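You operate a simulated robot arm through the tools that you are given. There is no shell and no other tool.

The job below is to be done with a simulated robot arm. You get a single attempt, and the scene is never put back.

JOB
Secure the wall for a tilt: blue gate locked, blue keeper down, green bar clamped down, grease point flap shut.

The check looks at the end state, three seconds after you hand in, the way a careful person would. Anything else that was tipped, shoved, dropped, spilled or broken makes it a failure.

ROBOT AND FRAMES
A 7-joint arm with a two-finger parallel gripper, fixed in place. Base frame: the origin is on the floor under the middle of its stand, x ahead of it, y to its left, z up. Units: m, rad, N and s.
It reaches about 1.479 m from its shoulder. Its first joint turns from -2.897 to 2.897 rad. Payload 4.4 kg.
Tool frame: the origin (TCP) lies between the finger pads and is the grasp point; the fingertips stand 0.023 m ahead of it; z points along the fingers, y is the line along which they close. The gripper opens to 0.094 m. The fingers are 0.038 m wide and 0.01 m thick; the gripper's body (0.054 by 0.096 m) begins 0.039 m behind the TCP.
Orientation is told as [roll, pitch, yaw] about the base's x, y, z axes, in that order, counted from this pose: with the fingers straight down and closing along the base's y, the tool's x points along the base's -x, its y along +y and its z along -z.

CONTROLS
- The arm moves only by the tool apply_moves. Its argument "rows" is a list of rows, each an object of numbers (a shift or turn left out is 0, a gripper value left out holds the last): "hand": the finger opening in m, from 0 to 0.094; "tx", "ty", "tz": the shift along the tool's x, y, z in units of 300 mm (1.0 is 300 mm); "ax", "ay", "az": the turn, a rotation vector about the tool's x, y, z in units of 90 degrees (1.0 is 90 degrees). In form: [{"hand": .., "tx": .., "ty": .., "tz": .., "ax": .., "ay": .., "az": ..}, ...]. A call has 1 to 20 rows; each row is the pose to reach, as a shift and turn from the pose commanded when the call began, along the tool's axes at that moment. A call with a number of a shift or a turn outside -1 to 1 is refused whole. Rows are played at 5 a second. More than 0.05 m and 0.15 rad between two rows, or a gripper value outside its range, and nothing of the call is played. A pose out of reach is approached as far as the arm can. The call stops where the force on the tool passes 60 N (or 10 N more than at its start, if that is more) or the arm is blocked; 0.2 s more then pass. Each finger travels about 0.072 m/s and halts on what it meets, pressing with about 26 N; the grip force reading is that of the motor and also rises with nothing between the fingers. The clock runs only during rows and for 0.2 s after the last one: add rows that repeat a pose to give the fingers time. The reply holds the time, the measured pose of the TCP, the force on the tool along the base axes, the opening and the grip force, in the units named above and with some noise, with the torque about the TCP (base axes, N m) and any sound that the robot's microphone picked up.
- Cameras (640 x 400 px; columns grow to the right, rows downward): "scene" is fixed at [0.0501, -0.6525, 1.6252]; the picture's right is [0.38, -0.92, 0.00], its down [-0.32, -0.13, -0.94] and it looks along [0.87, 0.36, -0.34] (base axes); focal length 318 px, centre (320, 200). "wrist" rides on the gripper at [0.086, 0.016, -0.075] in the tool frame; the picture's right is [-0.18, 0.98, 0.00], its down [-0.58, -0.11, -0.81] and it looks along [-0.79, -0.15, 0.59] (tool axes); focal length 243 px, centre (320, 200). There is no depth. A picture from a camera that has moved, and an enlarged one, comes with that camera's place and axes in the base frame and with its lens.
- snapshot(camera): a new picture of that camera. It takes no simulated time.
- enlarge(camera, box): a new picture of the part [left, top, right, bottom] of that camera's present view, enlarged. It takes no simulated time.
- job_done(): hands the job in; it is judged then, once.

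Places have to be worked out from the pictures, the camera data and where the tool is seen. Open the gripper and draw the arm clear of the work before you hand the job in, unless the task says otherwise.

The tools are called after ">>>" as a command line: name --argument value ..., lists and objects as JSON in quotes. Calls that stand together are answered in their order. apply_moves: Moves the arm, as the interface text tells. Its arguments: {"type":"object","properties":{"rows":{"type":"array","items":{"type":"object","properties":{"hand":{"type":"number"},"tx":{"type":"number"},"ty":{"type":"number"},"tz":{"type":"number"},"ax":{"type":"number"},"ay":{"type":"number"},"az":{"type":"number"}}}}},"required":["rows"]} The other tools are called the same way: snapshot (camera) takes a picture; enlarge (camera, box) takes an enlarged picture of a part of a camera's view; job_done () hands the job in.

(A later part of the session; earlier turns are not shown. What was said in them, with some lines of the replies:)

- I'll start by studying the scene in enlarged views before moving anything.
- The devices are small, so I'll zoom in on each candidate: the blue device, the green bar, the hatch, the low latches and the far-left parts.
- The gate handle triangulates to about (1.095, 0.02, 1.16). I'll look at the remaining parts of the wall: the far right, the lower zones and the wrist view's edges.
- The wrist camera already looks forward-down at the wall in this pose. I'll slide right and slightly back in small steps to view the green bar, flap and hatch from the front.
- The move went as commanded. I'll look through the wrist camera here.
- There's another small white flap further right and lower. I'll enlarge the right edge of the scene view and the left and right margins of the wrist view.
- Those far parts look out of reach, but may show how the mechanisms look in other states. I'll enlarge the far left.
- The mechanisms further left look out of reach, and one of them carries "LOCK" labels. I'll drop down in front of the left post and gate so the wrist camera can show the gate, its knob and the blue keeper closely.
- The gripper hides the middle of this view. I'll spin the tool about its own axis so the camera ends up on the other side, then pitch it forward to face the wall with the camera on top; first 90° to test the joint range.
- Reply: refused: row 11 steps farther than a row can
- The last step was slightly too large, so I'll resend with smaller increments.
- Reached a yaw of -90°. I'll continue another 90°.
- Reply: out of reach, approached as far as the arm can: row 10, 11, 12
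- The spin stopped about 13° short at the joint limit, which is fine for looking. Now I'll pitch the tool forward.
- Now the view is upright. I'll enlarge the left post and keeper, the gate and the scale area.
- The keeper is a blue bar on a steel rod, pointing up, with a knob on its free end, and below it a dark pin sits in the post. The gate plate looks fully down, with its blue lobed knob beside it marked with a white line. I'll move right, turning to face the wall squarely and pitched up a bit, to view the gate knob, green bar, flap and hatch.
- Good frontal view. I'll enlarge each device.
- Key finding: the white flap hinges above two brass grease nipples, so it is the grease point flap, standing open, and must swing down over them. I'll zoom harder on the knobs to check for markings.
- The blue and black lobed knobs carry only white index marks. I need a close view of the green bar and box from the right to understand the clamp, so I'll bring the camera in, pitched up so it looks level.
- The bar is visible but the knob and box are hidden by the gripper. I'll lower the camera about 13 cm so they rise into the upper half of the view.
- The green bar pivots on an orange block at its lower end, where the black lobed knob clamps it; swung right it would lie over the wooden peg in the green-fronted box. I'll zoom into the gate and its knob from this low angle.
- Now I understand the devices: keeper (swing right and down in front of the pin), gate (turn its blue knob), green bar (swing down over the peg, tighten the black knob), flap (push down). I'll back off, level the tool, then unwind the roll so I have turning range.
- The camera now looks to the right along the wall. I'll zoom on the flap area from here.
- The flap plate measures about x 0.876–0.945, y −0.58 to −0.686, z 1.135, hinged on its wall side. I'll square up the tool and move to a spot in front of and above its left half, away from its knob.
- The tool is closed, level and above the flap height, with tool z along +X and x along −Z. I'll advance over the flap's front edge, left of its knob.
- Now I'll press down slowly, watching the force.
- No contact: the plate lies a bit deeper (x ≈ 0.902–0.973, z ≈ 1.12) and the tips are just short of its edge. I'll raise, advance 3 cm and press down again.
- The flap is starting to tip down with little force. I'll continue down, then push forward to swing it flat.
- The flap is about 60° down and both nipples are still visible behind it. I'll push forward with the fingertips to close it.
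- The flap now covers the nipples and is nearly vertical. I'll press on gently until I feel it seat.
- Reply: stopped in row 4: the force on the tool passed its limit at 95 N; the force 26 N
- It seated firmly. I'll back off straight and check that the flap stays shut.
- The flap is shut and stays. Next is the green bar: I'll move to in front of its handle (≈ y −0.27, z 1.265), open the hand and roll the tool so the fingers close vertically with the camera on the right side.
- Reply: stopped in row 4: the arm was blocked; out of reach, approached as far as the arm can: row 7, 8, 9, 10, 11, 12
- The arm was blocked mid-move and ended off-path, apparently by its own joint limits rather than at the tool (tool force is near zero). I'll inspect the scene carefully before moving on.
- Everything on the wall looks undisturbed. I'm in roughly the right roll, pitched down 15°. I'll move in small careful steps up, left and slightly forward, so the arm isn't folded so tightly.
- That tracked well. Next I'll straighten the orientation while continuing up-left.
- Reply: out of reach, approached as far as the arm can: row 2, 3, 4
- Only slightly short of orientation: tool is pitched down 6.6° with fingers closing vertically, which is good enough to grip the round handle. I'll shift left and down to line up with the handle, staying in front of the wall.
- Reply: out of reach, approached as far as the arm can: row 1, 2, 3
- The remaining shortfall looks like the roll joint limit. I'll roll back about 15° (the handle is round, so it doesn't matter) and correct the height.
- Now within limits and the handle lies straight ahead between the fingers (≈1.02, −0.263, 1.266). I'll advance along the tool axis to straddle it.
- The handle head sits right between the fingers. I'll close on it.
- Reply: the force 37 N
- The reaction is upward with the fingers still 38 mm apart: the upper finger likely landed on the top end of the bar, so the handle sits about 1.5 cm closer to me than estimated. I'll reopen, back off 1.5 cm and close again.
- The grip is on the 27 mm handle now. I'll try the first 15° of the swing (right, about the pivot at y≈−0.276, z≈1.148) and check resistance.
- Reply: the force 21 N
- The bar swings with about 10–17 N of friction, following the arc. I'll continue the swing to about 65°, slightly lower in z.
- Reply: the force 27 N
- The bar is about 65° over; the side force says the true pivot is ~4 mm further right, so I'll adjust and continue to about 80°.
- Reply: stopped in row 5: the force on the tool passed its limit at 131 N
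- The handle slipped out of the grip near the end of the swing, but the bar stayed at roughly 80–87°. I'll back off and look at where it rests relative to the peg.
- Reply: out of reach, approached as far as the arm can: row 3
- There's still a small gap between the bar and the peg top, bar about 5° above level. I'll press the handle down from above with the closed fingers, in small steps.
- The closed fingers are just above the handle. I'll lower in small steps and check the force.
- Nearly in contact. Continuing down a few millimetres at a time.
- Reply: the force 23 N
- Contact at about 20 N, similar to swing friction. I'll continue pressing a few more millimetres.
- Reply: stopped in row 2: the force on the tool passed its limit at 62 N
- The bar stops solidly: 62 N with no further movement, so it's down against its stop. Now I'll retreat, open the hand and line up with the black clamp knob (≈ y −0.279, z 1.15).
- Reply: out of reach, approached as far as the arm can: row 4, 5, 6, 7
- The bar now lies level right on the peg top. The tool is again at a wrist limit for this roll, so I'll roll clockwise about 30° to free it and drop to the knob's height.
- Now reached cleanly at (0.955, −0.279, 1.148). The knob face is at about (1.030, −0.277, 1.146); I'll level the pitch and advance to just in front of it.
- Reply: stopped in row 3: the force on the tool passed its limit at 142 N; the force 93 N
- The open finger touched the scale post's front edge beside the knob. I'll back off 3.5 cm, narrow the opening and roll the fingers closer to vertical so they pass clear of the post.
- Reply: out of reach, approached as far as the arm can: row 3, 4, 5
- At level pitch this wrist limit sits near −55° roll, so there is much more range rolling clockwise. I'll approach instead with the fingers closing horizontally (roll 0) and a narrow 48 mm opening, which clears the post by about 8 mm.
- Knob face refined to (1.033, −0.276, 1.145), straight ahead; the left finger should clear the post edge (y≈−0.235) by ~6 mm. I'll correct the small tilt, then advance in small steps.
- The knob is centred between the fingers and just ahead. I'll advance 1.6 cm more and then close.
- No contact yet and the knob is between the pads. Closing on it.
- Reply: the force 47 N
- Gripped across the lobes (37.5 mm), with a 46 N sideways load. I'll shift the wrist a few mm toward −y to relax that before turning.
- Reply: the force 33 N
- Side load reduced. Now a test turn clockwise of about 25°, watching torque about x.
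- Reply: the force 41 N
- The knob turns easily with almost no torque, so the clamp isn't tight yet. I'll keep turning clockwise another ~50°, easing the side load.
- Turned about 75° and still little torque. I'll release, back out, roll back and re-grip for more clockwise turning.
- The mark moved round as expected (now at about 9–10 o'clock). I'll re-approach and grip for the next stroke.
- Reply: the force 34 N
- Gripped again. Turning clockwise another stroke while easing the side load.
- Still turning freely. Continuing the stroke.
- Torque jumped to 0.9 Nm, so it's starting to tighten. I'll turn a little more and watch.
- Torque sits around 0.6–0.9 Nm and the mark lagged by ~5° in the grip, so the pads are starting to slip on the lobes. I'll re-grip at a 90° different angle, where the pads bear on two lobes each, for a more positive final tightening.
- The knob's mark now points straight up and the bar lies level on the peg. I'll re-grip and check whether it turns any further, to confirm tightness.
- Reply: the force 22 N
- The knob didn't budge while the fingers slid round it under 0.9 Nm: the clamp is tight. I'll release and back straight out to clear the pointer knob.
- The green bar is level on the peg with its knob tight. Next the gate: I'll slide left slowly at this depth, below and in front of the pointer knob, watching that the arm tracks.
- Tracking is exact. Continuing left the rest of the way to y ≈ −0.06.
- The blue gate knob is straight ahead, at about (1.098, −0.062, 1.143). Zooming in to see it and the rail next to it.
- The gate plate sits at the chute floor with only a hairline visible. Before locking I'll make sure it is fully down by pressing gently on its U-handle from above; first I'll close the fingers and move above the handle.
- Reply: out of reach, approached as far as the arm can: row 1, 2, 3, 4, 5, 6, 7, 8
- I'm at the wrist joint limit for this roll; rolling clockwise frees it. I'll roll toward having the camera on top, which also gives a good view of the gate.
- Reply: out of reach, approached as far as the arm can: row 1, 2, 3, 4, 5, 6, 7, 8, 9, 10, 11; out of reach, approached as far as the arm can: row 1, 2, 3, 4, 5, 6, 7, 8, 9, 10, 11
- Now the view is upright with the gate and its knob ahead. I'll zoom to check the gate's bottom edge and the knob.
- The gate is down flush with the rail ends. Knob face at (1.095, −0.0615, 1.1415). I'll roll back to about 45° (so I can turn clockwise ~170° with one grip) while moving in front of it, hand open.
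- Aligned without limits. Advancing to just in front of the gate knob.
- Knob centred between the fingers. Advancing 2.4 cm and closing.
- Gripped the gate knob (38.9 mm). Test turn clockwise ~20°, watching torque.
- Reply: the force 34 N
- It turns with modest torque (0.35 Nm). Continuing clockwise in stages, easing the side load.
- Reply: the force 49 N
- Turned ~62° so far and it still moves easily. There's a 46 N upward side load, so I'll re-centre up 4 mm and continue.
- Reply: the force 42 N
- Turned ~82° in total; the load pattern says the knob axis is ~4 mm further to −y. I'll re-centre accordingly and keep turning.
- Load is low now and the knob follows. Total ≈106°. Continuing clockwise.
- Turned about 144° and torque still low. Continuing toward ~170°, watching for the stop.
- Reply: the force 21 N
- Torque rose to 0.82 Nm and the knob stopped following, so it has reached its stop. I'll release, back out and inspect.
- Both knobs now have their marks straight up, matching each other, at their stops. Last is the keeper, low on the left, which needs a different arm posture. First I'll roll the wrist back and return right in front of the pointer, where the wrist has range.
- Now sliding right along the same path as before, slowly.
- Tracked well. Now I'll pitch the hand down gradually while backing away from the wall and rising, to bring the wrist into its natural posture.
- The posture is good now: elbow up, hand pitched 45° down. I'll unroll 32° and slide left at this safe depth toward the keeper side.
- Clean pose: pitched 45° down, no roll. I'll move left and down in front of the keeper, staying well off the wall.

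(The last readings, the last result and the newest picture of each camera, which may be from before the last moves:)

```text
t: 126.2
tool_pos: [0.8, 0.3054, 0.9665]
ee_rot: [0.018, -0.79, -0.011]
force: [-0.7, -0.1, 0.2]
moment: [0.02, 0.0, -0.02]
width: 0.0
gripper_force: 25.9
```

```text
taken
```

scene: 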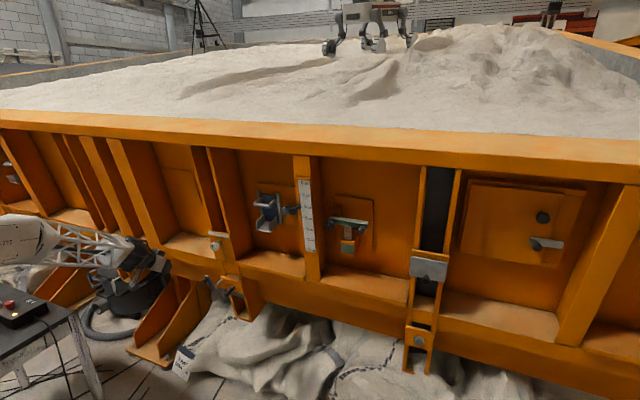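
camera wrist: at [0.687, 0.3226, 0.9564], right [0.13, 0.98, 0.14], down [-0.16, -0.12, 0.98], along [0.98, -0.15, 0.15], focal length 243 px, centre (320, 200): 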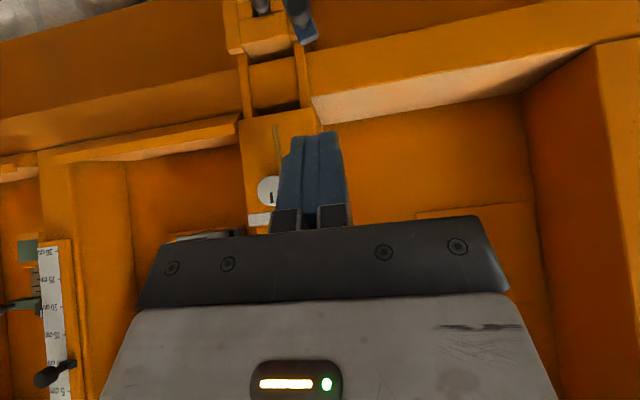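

The keeper is just below; I'll go lower to bring it into view.

>>> apply_moves --rows '[{"tx": 0.038, "ty": 0.013, "tz": 0.066}, {"tx": 0.076, "ty": 0.027, "tz": 0.132}, {"tx": 0.113, "ty": 0.04, "tz": 0.198}, {"tx": 0.151, "ty": 0.053, "tz": 0.264}, {"tx": 0.189, "ty": 0.067, "tz": 0.33}]'

>>> snapshot --camera "wrist"

>>> enlarge --camera "wrist" --box '[220, 0, 400, 150]'

>>> enlarge --camera "scene" --box '[100, 210, 270, 330]'

```text
t: 127.4
tool_pos: [0.8307, 0.3285, 0.8567]
ee_rot: [0.019, -0.792, -0.01]
force: [0.3, -0.1, 0.9]
moment: [-0.03, 0.01, 0.0]
width: 0.0
gripper_force: 26.0
```

```text
taken
camera wrist: at [0.7172, 0.3453, 0.8469], right [0.13, 0.98, 0.14], down [-0.16, -0.12, 0.98], along [0.98, -0.15, 0.15], focal length 243 px, centre (320, 200)
```

wrist: 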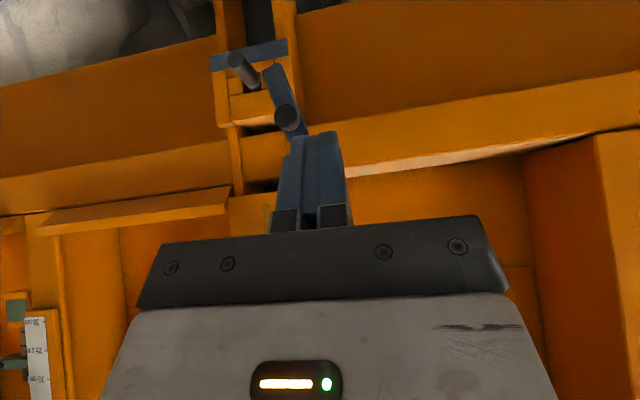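

```text
2.67 times, centred on (310, 75) of wrist
camera zoom: at [0.7172, 0.3453, 0.8469], right [0.13, 0.98, 0.14], down [-0.16, -0.12, 0.98], along [0.98, -0.15, 0.15], focal length 647 px, centre (347, 533)
```

zoom: 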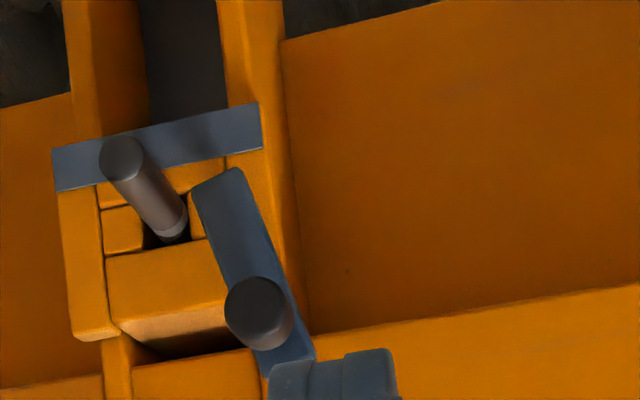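

```text
3.33 times, centred on (185, 270) of scene
camera zoom: at [0.0501, -0.6525, 1.6252], right [0.38, -0.92, 0.0], down [-0.32, -0.13, -0.94], along [0.87, 0.36, -0.34], focal length 1061 px, centre (770, -33)
```

zoom: 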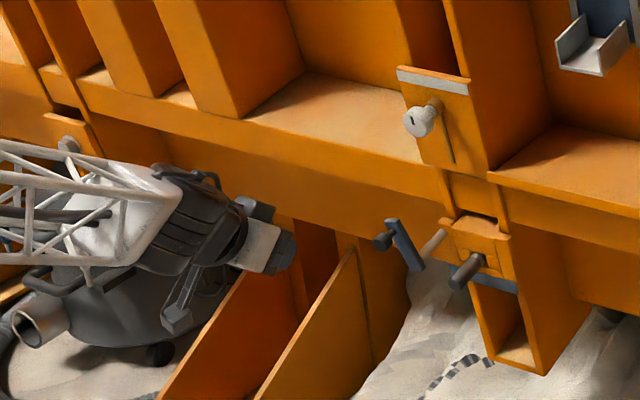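

Excellent view. Upside-down in the image: keeper knob at about (0.957, 0.289, 0.80), pivot near (y 0.272, z 0.752), pin end at (y 0.224, z 0.712). I'll bring the closed fingers in on the left side of the keeper knob.

>>> apply_moves --rows '[{"tx": -0.044, "ty": 0.0, "tz": 0.103}, {"tx": -0.088, "ty": 0.0, "tz": 0.206}, {"tx": -0.131, "ty": 0.0, "tz": 0.308}, {"tx": -0.175, "ty": 0.0, "tz": 0.411}]'

>>> snapshot --camera "wrist"

>>> enlarge --camera "scene" --box '[150, 230, 270, 320]'

```text
t: 128.4
tool_pos: [0.9567, 0.3299, 0.8059]
ee_rot: [0.017, -0.79, -0.011]
force: [-0.2, 0.1, 0.0]
moment: [-0.03, 0.06, -0.02]
width: 0.0
gripper_force: 26.1
```

```text
taken
camera wrist: at [0.8421, 0.3464, 0.7975], right [0.13, 0.98, 0.14], down [-0.16, -0.12, 0.98], along [0.98, -0.15, 0.15], focal length 243 px, centre (320, 200)
```

wrist: 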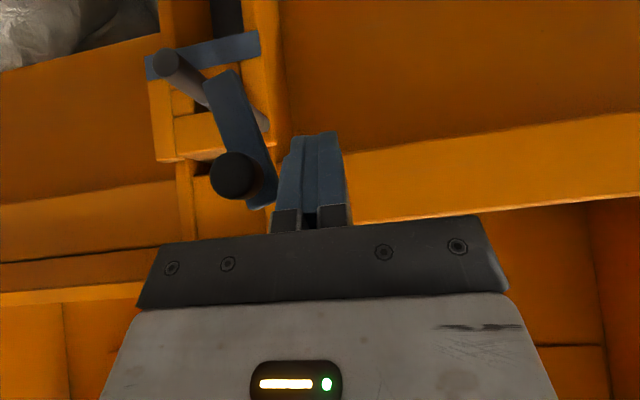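

```text
4.44 times, centred on (210, 275) of scene
camera zoom: at [0.0501, -0.6525, 1.6252], right [0.38, -0.92, 0.0], down [-0.32, -0.13, -0.94], along [0.87, 0.36, -0.34], focal length 1415 px, centre (809, -133)
```

zoom: 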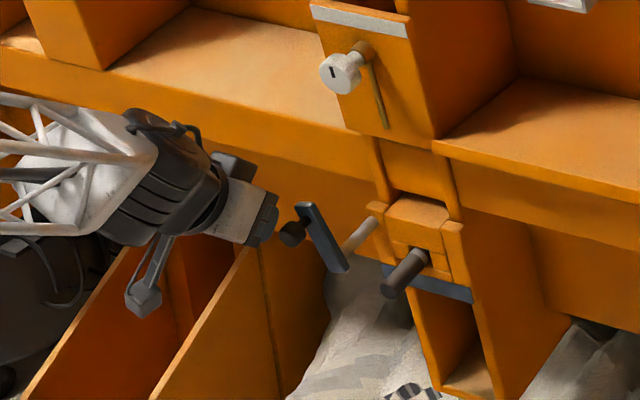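

The fingers are beside the keeper knob. I'll push it to the right slowly.

>>> apply_moves --rows '[{"ty": -0.035}, {"ty": -0.07}, {"ty": -0.105}, {"ty": -0.14}, {"ty": -0.175}, {"ty": -0.21}]'

>>> snapshot --camera "wrist"

>>> enlarge --camera "scene" --box '[150, 230, 270, 320]'

```text
t: 129.8
tool_pos: [0.9556, 0.2648, 0.8058]
ee_rot: [0.018, -0.791, -0.009]
force: [-0.5, 0.3, 0.3]
moment: [-0.02, -0.01, 0.01]
width: 0.0001
gripper_force: 26.0
```

```text
taken
camera wrist: at [0.8419, 0.2822, 0.7962], right [0.13, 0.98, 0.14], down [-0.16, -0.12, 0.98], along [0.98, -0.15, 0.14], focal length 243 px, centre (320, 200)
```

wrist: 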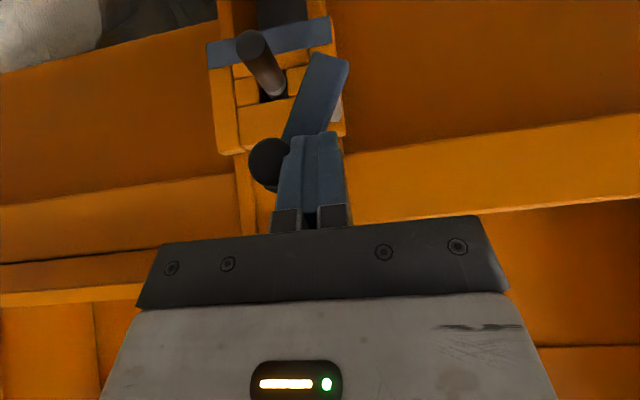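

```text
4.44 times, centred on (210, 275) of scene
camera zoom: at [0.0501, -0.6525, 1.6252], right [0.38, -0.92, 0.0], down [-0.32, -0.13, -0.94], along [0.87, 0.36, -0.34], focal length 1415 px, centre (809, -133)
```

zoom: 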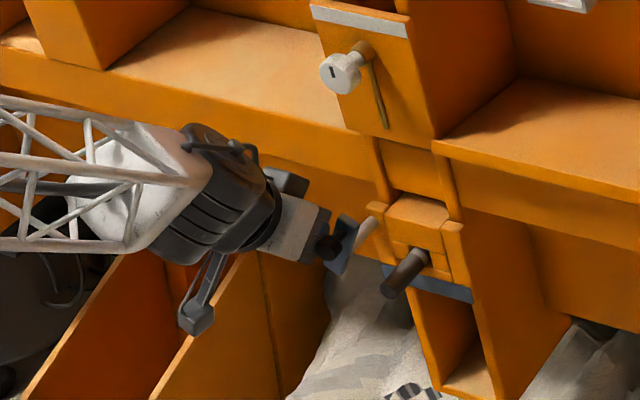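

The keeper is now past vertical, leaning right, moving freely. Continuing the push.

>>> apply_moves --rows '[{"ty": -0.025, "tx": 0.01, "tz": 0.01}, {"ty": -0.05, "tx": 0.02, "tz": 0.02}, {"ty": -0.075, "tx": 0.03, "tz": 0.03}, {"ty": -0.1, "tx": 0.04, "tz": 0.04}]'

>>> snapshot --camera "wrist"

>>> enlarge --camera "scene" --box '[150, 230, 270, 320]'

```text
t: 130.8
tool_pos: [0.9559, 0.2383, 0.787]
ee_rot: [0.019, -0.788, -0.007]
force: [29.6, 47.3, -25.3]
moment: [1.16, -0.49, 0.36]
width: 0.0
gripper_force: 26.4
```

```text
taken
camera wrist: at [0.8412, 0.2551, 0.7775], right [0.12, 0.98, 0.14], down [-0.16, -0.12, 0.98], along [0.98, -0.14, 0.14], focal length 243 px, centre (320, 200)
```

wrist: 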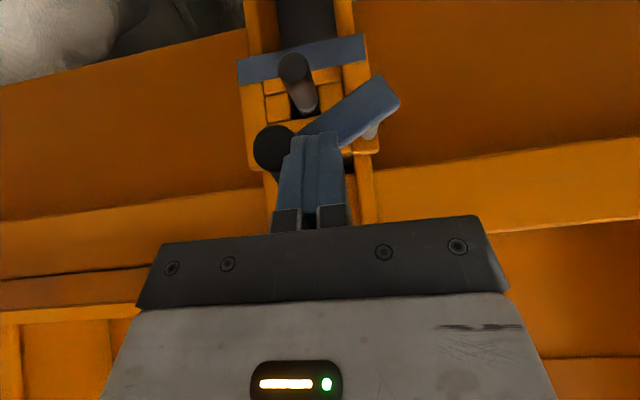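

```text
4.44 times, centred on (210, 275) of scene
camera zoom: at [0.0501, -0.6525, 1.6252], right [0.38, -0.92, 0.0], down [-0.32, -0.13, -0.94], along [0.87, 0.36, -0.34], focal length 1415 px, centre (809, -133)
```

zoom: 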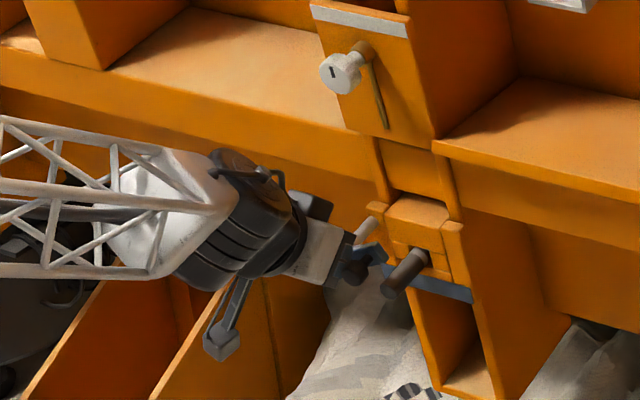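

The bar is near horizontal and my finger now jams against it sideways. I'll lift, shift right over the knob, then press straight down.

>>> apply_moves --rows '[{"tx": -0.035, "tz": -0.035, "ty": 0.01}, {"tx": -0.07, "tz": -0.07, "ty": 0.01}, {"tx": -0.106, "tz": -0.106, "ty": 0.0}, {"tx": -0.106, "tz": -0.106, "ty": -0.03}, {"tx": -0.106, "tz": -0.106, "ty": -0.06}]'

>>> snapshot --camera "wrist"

>>> enlarge --camera "scene" --box '[170, 240, 260, 310]'

```text
t: 131.1
tool_pos: [0.9546, 0.2386, 0.7875]
ee_rot: [0.019, -0.789, -0.006]
force: [7.5, 15.7, -9.5]
moment: [0.43, -0.14, 0.15]
width: 0.0
gripper_force: 25.8
stopped in row 1: the force on the tool passed its limit at 82 N (the readings are from after the stop); the commanded pose is now the measured one
```

```text
taken
camera wrist: at [0.8404, 0.2556, 0.7788], right [0.12, 0.98, 0.14], down [-0.16, -0.12, 0.98], along [0.98, -0.14, 0.14], focal length 243 px, centre (320, 200)
```

wrist: 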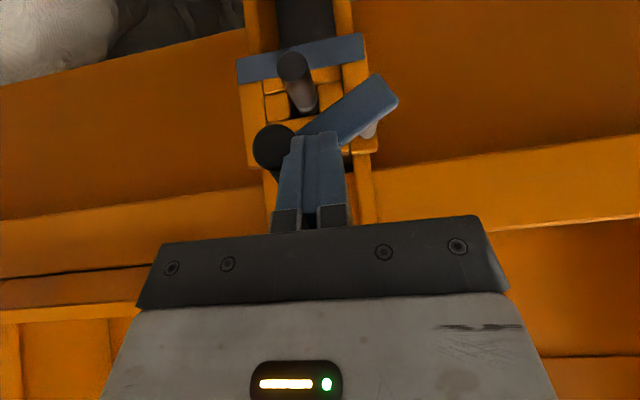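

```text
5.71 times, centred on (215, 275) of scene
camera zoom: at [0.0501, -0.6525, 1.6252], right [0.38, -0.92, 0.0], down [-0.32, -0.13, -0.94], along [0.87, 0.36, -0.34], focal length 1819 px, centre (920, -229)
```

zoom: 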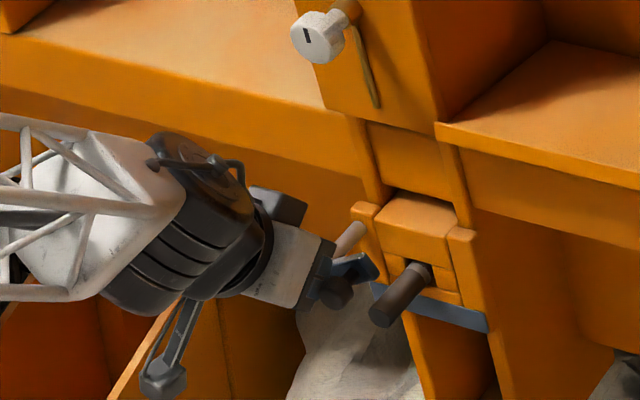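

Lifting drags on the knob by friction. I'll first ease back to the left to release the side pressure, then lift.

>>> apply_moves --rows '[{"ty": 0.02}, {"ty": 0.04}, {"ty": 0.06}, {"ty": 0.06, "tx": -0.04, "tz": -0.04}, {"ty": 0.06, "tx": -0.08, "tz": -0.08}, {"ty": 0.06, "tx": -0.12, "tz": -0.12}]'

>>> snapshot --camera "wrist"

>>> enlarge --camera "scene" --box '[170, 240, 260, 310]'

```text
t: 132.5
tool_pos: [0.9538, 0.2547, 0.8402]
ee_rot: [0.019, -0.789, -0.009]
force: [-0.9, -0.4, -0.6]
moment: [0.03, -0.02, -0.01]
width: 0.0002
gripper_force: 26.0
```

```text
taken
camera wrist: at [0.8406, 0.2718, 0.8305], right [0.12, 0.98, 0.14], down [-0.16, -0.12, 0.98], along [0.98, -0.15, 0.14], focal length 243 px, centre (320, 200)
```

wrist: 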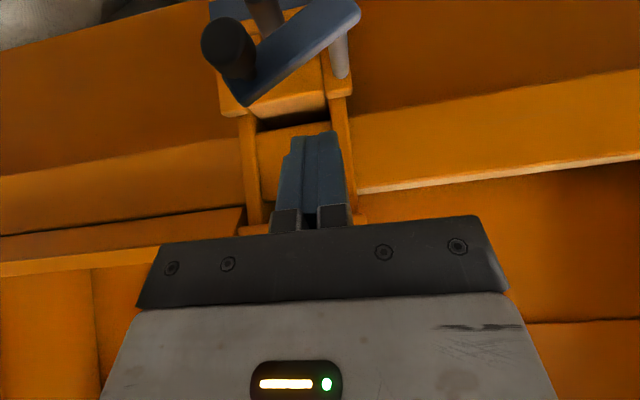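

```text
5.71 times, centred on (215, 275) of scene
camera zoom: at [0.0501, -0.6525, 1.6252], right [0.38, -0.92, 0.0], down [-0.32, -0.13, -0.94], along [0.87, 0.36, -0.34], focal length 1819 px, centre (920, -229)
```

zoom: 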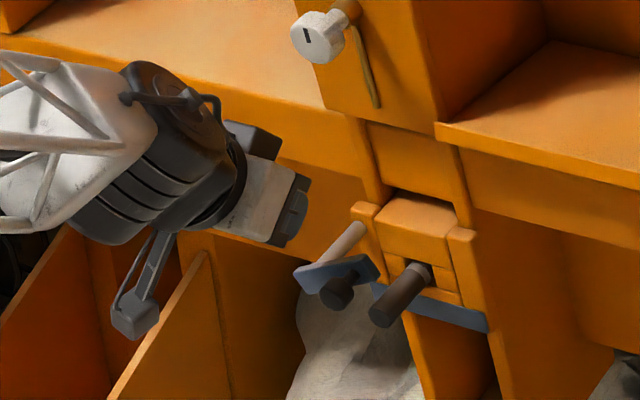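

Released cleanly; the keeper stays at about 69° by friction. Now I'll shift over the knob and press straight down.

>>> apply_moves --rows '[{"ty": -0.05}, {"ty": -0.1}, {"ty": -0.1, "tx": 0.035, "tz": 0.035}, {"ty": -0.1, "tx": 0.07, "tz": 0.07}, {"ty": -0.1, "tx": 0.095, "tz": 0.095}, {"ty": -0.1, "tx": 0.119, "tz": 0.119}, {"ty": -0.1, "tx": 0.142, "tz": 0.142}]'

>>> snapshot --camera "wrist"

>>> enlarge --camera "scene" --box '[170, 240, 260, 310]'

```text
t: 134.1
tool_pos: [0.9547, 0.226, 0.7791]
ee_rot: [0.02, -0.789, -0.006]
force: [1.0, 0.0, 0.7]
moment: [-0.01, -0.01, 0.0]
width: 0.0002
gripper_force: 25.5
```

```text
taken
camera wrist: at [0.8406, 0.2433, 0.7699], right [0.12, 0.98, 0.14], down [-0.16, -0.12, 0.98], along [0.98, -0.14, 0.14], focal length 243 px, centre (320, 200)
```

wrist: 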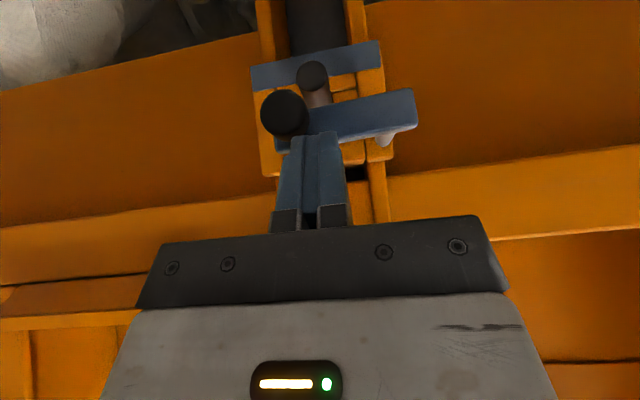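

```text
5.71 times, centred on (215, 275) of scene
camera zoom: at [0.0501, -0.6525, 1.6252], right [0.38, -0.92, 0.0], down [-0.32, -0.13, -0.94], along [0.87, 0.36, -0.34], focal length 1819 px, centre (920, -229)
```

zoom: 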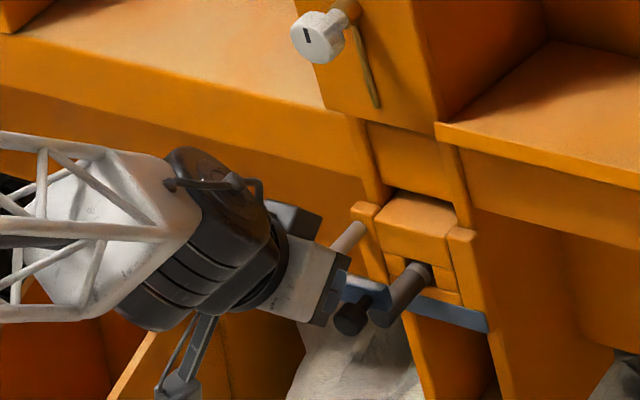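

The keeper is about horizontal now and moving easily. Continuing down in small steps.

>>> apply_moves --rows '[{"tx": 0.018, "tz": 0.018}, {"tx": 0.036, "tz": 0.036}, {"tx": 0.054, "tz": 0.054}, {"tx": 0.072, "tz": 0.072}]'

>>> snapshot --camera "wrist"

>>> enlarge --camera "scene" --box '[170, 240, 260, 310]'

```text
t: 135.1
tool_pos: [0.955, 0.2279, 0.7492]
ee_rot: [0.018, -0.79, -0.009]
force: [0.6, -0.2, 0.2]
moment: [0.0, 0.01, 0.0]
width: 0.0
gripper_force: 25.7
```

```text
taken
camera wrist: at [0.8408, 0.2435, 0.7396], right [0.12, 0.98, 0.14], down [-0.16, -0.12, 0.98], along [0.98, -0.15, 0.14], focal length 243 px, centre (320, 200)
```

wrist: 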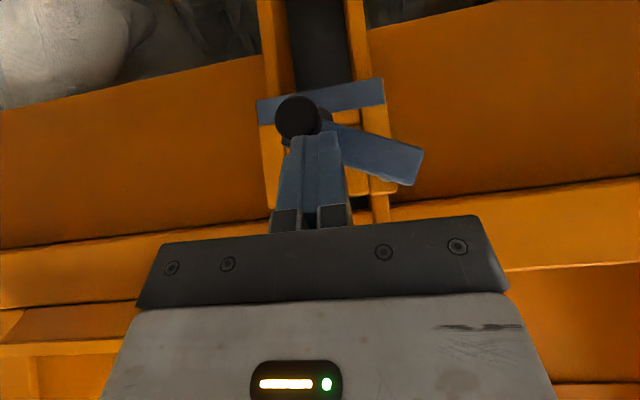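

```text
5.71 times, centred on (215, 275) of scene
camera zoom: at [0.0501, -0.6525, 1.6252], right [0.38, -0.92, 0.0], down [-0.32, -0.13, -0.94], along [0.87, 0.36, -0.34], focal length 1819 px, centre (920, -229)
```

zoom: 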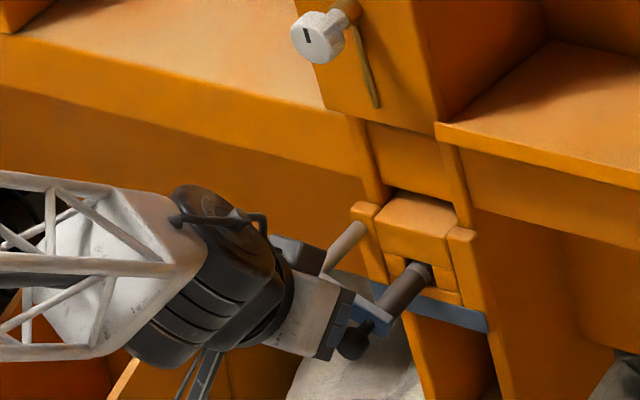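

The keeper now points right and below horizontal, in front of the pin's end. I'll keep pressing gently to find its stop.

>>> apply_moves --rows '[{"tx": 0.01, "tz": 0.01}, {"tx": 0.02, "tz": 0.02}, {"tx": 0.03, "tz": 0.03}]'

>>> snapshot --camera "wrist"

```text
t: 135.9
tool_pos: [0.9552, 0.2262, 0.7392]
ee_rot: [0.02, -0.791, -0.007]
force: [-43.7, -7.5, 39.8]
moment: [-0.28, 0.48, -0.4]
width: 0.0
gripper_force: 25.3
```

```text
taken
camera wrist: at [0.8414, 0.2441, 0.729], right [0.12, 0.98, 0.14], down [-0.16, -0.12, 0.98], along [0.98, -0.14, 0.15], focal length 243 px, centre (320, 200)
```

wrist: 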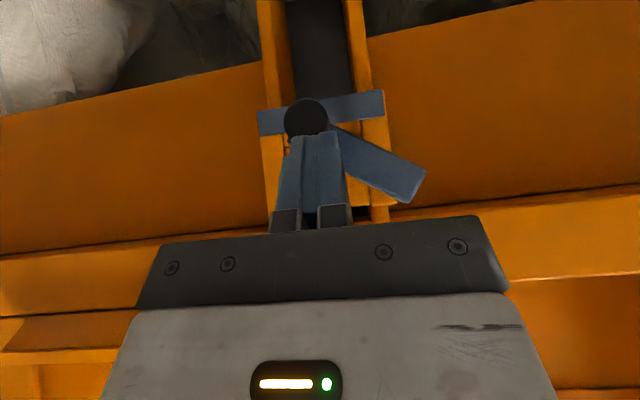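

It has hit a solid stop (about 60 N), pointing roughly 35–40° below horizontal across the pin end. I'll back away along the tool axis and inspect.

>>> apply_moves --rows '[{"tz": -0.03}, {"tz": -0.08}, {"tz": -0.15}, {"tz": -0.25}, {"tz": -0.35}, {"tz": -0.45}]'

>>> snapshot --camera "wrist"

>>> enlarge --camera "scene" --box '[170, 230, 270, 310]'

```text
t: 137.3
tool_pos: [0.8586, 0.2259, 0.8298]
ee_rot: [0.017, -0.786, -0.007]
force: [-0.5, 0.0, -0.3]
moment: [0.0, -0.03, -0.02]
width: 0.0001
gripper_force: 25.8
```

```text
taken
camera wrist: at [0.7448, 0.242, 0.8222], right [0.12, 0.98, 0.14], down [-0.16, -0.12, 0.98], along [0.98, -0.15, 0.14], focal length 243 px, centre (320, 200)
```

wrist: 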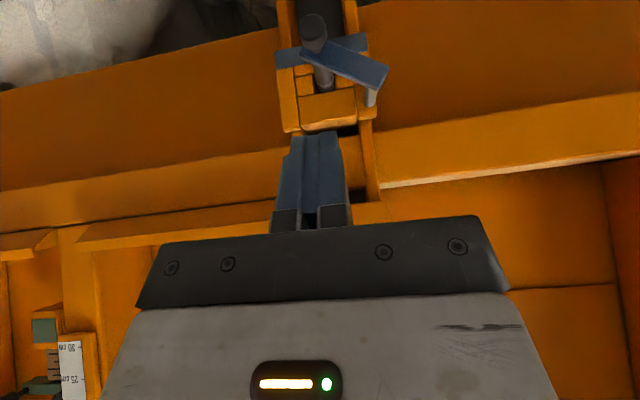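

```text
5.00 times, centred on (220, 270) of scene
camera zoom: at [0.0501, -0.6525, 1.6252], right [0.38, -0.92, 0.0], down [-0.32, -0.13, -0.94], along [0.87, 0.36, -0.34], focal length 1592 px, centre (820, -150)
```

zoom: 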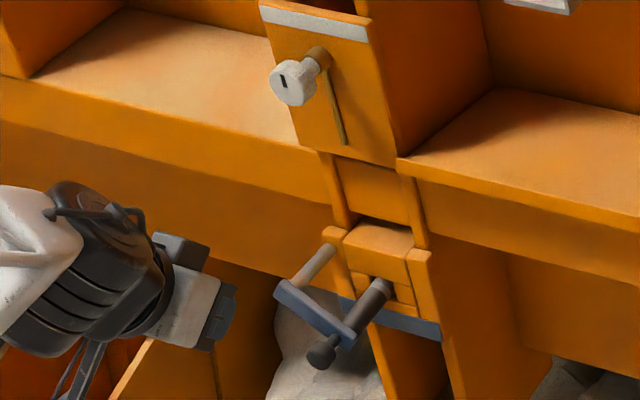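

The keeper now lies across the pin end, just like the neighbouring station's. I'll open the gripper, draw the arm clear and check all four items.

>>> apply_moves --rows '[{"tz": -0.1, "hand": 0.05}, {"tz": -0.2}, {"tz": -0.3}, {"tz": -0.4}, {"tz": -0.5}, {"tz": -0.6}, {"tz": -0.7}]'

>>> snapshot --camera "scene"

>>> snapshot --camera "wrist"

>>> enlarge --camera "scene" --box '[240, 160, 400, 260]'

>>> enlarge --camera "scene" --box '[170, 230, 270, 310]'

>>> enlarge --camera "scene" --box '[390, 160, 600, 380]'

```text
t: 138.9
tool_pos: [0.71, 0.2233, 0.9787]
ee_rot: [0.02, -0.79, -0.009]
force: [-0.2, 0.8, 0.3]
moment: [0.01, -0.01, -0.04]
width: 0.0503
gripper_force: 0.0
```

```text
taken
```

scene: 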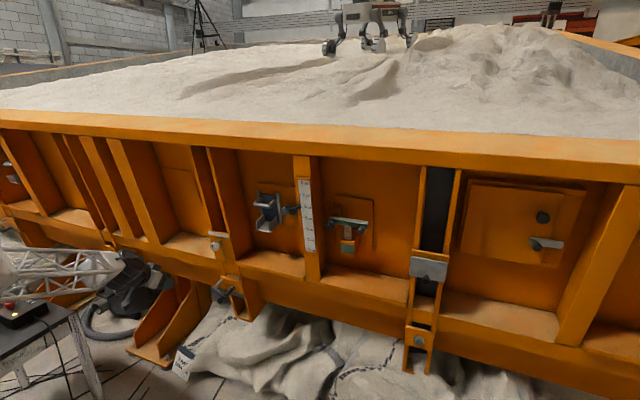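

```text
taken
camera wrist: at [0.5952, 0.2389, 0.9694], right [0.12, 0.98, 0.14], down [-0.16, -0.12, 0.98], along [0.98, -0.15, 0.14], focal length 243 px, centre (320, 200)
```

wrist: 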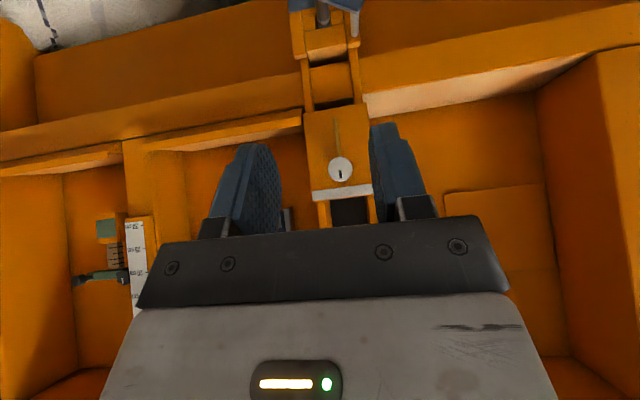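

```text
4.00 times, centred on (320, 210) of scene
camera zoom: at [0.0501, -0.6525, 1.6252], right [0.38, -0.92, 0.0], down [-0.32, -0.13, -0.94], along [0.87, 0.36, -0.34], focal length 1273 px, centre (320, 160)
```

zoom: 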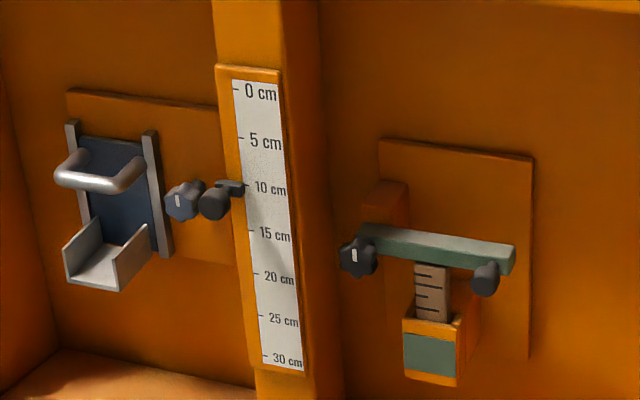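

```text
5.00 times, centred on (220, 270) of scene
camera zoom: at [0.0501, -0.6525, 1.6252], right [0.38, -0.92, 0.0], down [-0.32, -0.13, -0.94], along [0.87, 0.36, -0.34], focal length 1592 px, centre (820, -150)
```

zoom: 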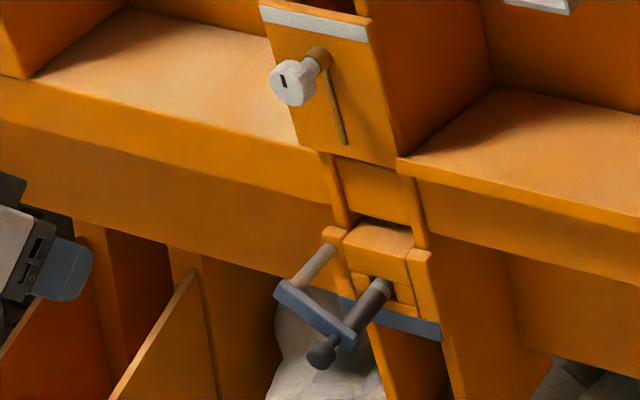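

```text
1.82 times, centred on (495, 270) of scene
camera zoom: at [0.0501, -0.6525, 1.6252], right [0.38, -0.92, 0.0], down [-0.32, -0.13, -0.94], along [0.87, 0.36, -0.34], focal length 579 px, centre (2, 73)
```

zoom: 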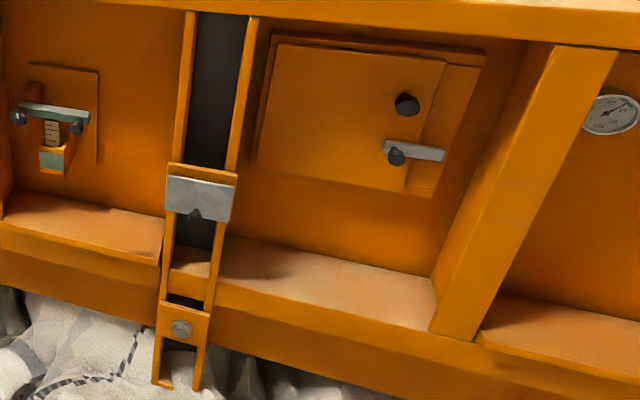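

All four look right: gate knob mark up, green bar level on its peg with its knob mark up, keeper across the pin, flap shut, and the pointer still at 10 cm. I'll open the gripper fully and draw the arm well clear before handing in.

>>> apply_moves --rows '[{"tx": -0.052, "ty": -0.04, "tz": -0.08, "hand": 0.09}, {"tx": -0.104, "ty": -0.08, "tz": -0.16}, {"tx": -0.155, "ty": -0.12, "tz": -0.24}, {"tx": -0.207, "ty": -0.16, "tz": -0.32}, {"tx": -0.259, "ty": -0.2, "tz": -0.4}, {"tx": -0.311, "ty": -0.24, "tz": -0.48}, {"tx": -0.363, "ty": -0.28, "tz": -0.56}, {"tx": -0.414, "ty": -0.32, "tz": -0.64}, {"tx": -0.466, "ty": -0.36, "tz": -0.72}, {"tx": -0.518, "ty": -0.4, "tz": -0.8}]'

>>> snapshot --camera "scene"

>>> snapshot --camera "wrist"

>>> enlarge --camera "scene" --box '[0, 220, 240, 370]'

```text
t: 141.1
tool_pos: [0.649, 0.0974, 1.255]
ee_rot: [0.017, -0.788, -0.008]
force: [-0.3, -0.7, 0.1]
moment: [0.02, -0.01, 0.02]
width: 0.0899
gripper_force: 0.1
```

```text
taken
```

scene: 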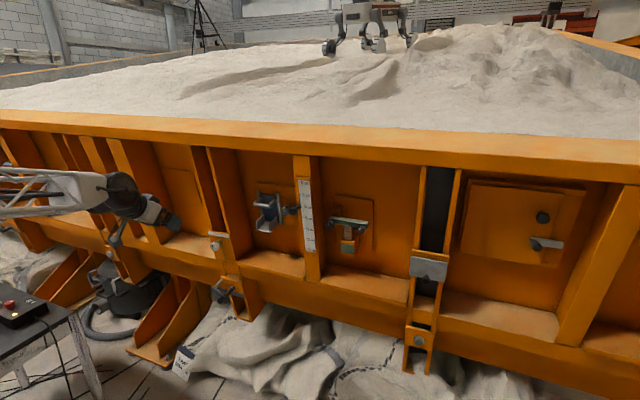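

```text
taken
camera wrist: at [0.5355, 0.1141, 1.2468], right [0.12, 0.98, 0.14], down [-0.16, -0.12, 0.98], along [0.98, -0.14, 0.14], focal length 243 px, centre (320, 200)
```

wrist: 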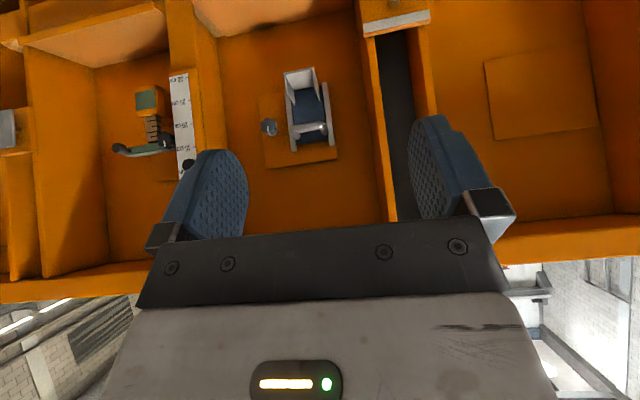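

```text
2.67 times, centred on (120, 295) of scene
camera zoom: at [0.0501, -0.6525, 1.6252], right [0.38, -0.92, 0.0], down [-0.32, -0.13, -0.94], along [0.87, 0.36, -0.34], focal length 849 px, centre (853, -53)
```

zoom: 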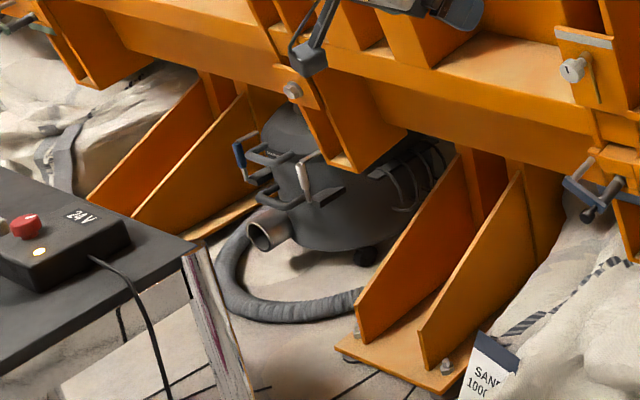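

The arm is clear with the gripper open, all four items are in their secured states, and the table, vacuum, pointer and hatch look undisturbed. Handing in.

>>> job_done

```text
The job is handed in.
```

I did all four items and handed the job in; the result of the check isn't known yet. The final pictures show:

- **Blue gate locked:** I turned its blue knob clockwise about 150° until it stopped, with the white mark pointing straight up. The gate was already down. I meant to press on its handle to confirm it was fully shut, but the wrist couldn't get there.
- **Blue keeper down:** it has been swung over to a solid stop and now lies across the end of the pin. The matching keeper at the next station sits the same way.
- **Green bar clamped down:** it lies level on the wooden peg. I tightened the black knob until it would turn no further, and its mark also points straight up.
- **Grease point flap shut:** it hangs vertical over the two grease nipples and stayed put when I let go.

No labels were visible on either knob. I took "locked" and "tight" to mean turned clockwise to the stop.

There were some bumps along the way:

- **Scale post:** a finger pressed the front edge of the post at about 140 N.
- **Green bar handle:** it slipped out of the grip at about 130 N.
- **Flap:** it closed at about 95 N.
- **Wrist limits:** the arm went off its path once, away from the wall.

In the last pictures the scale pointer is still at 10 cm, and the hatch, table and vacuum look undisturbed. The arm is clear with the gripper open.
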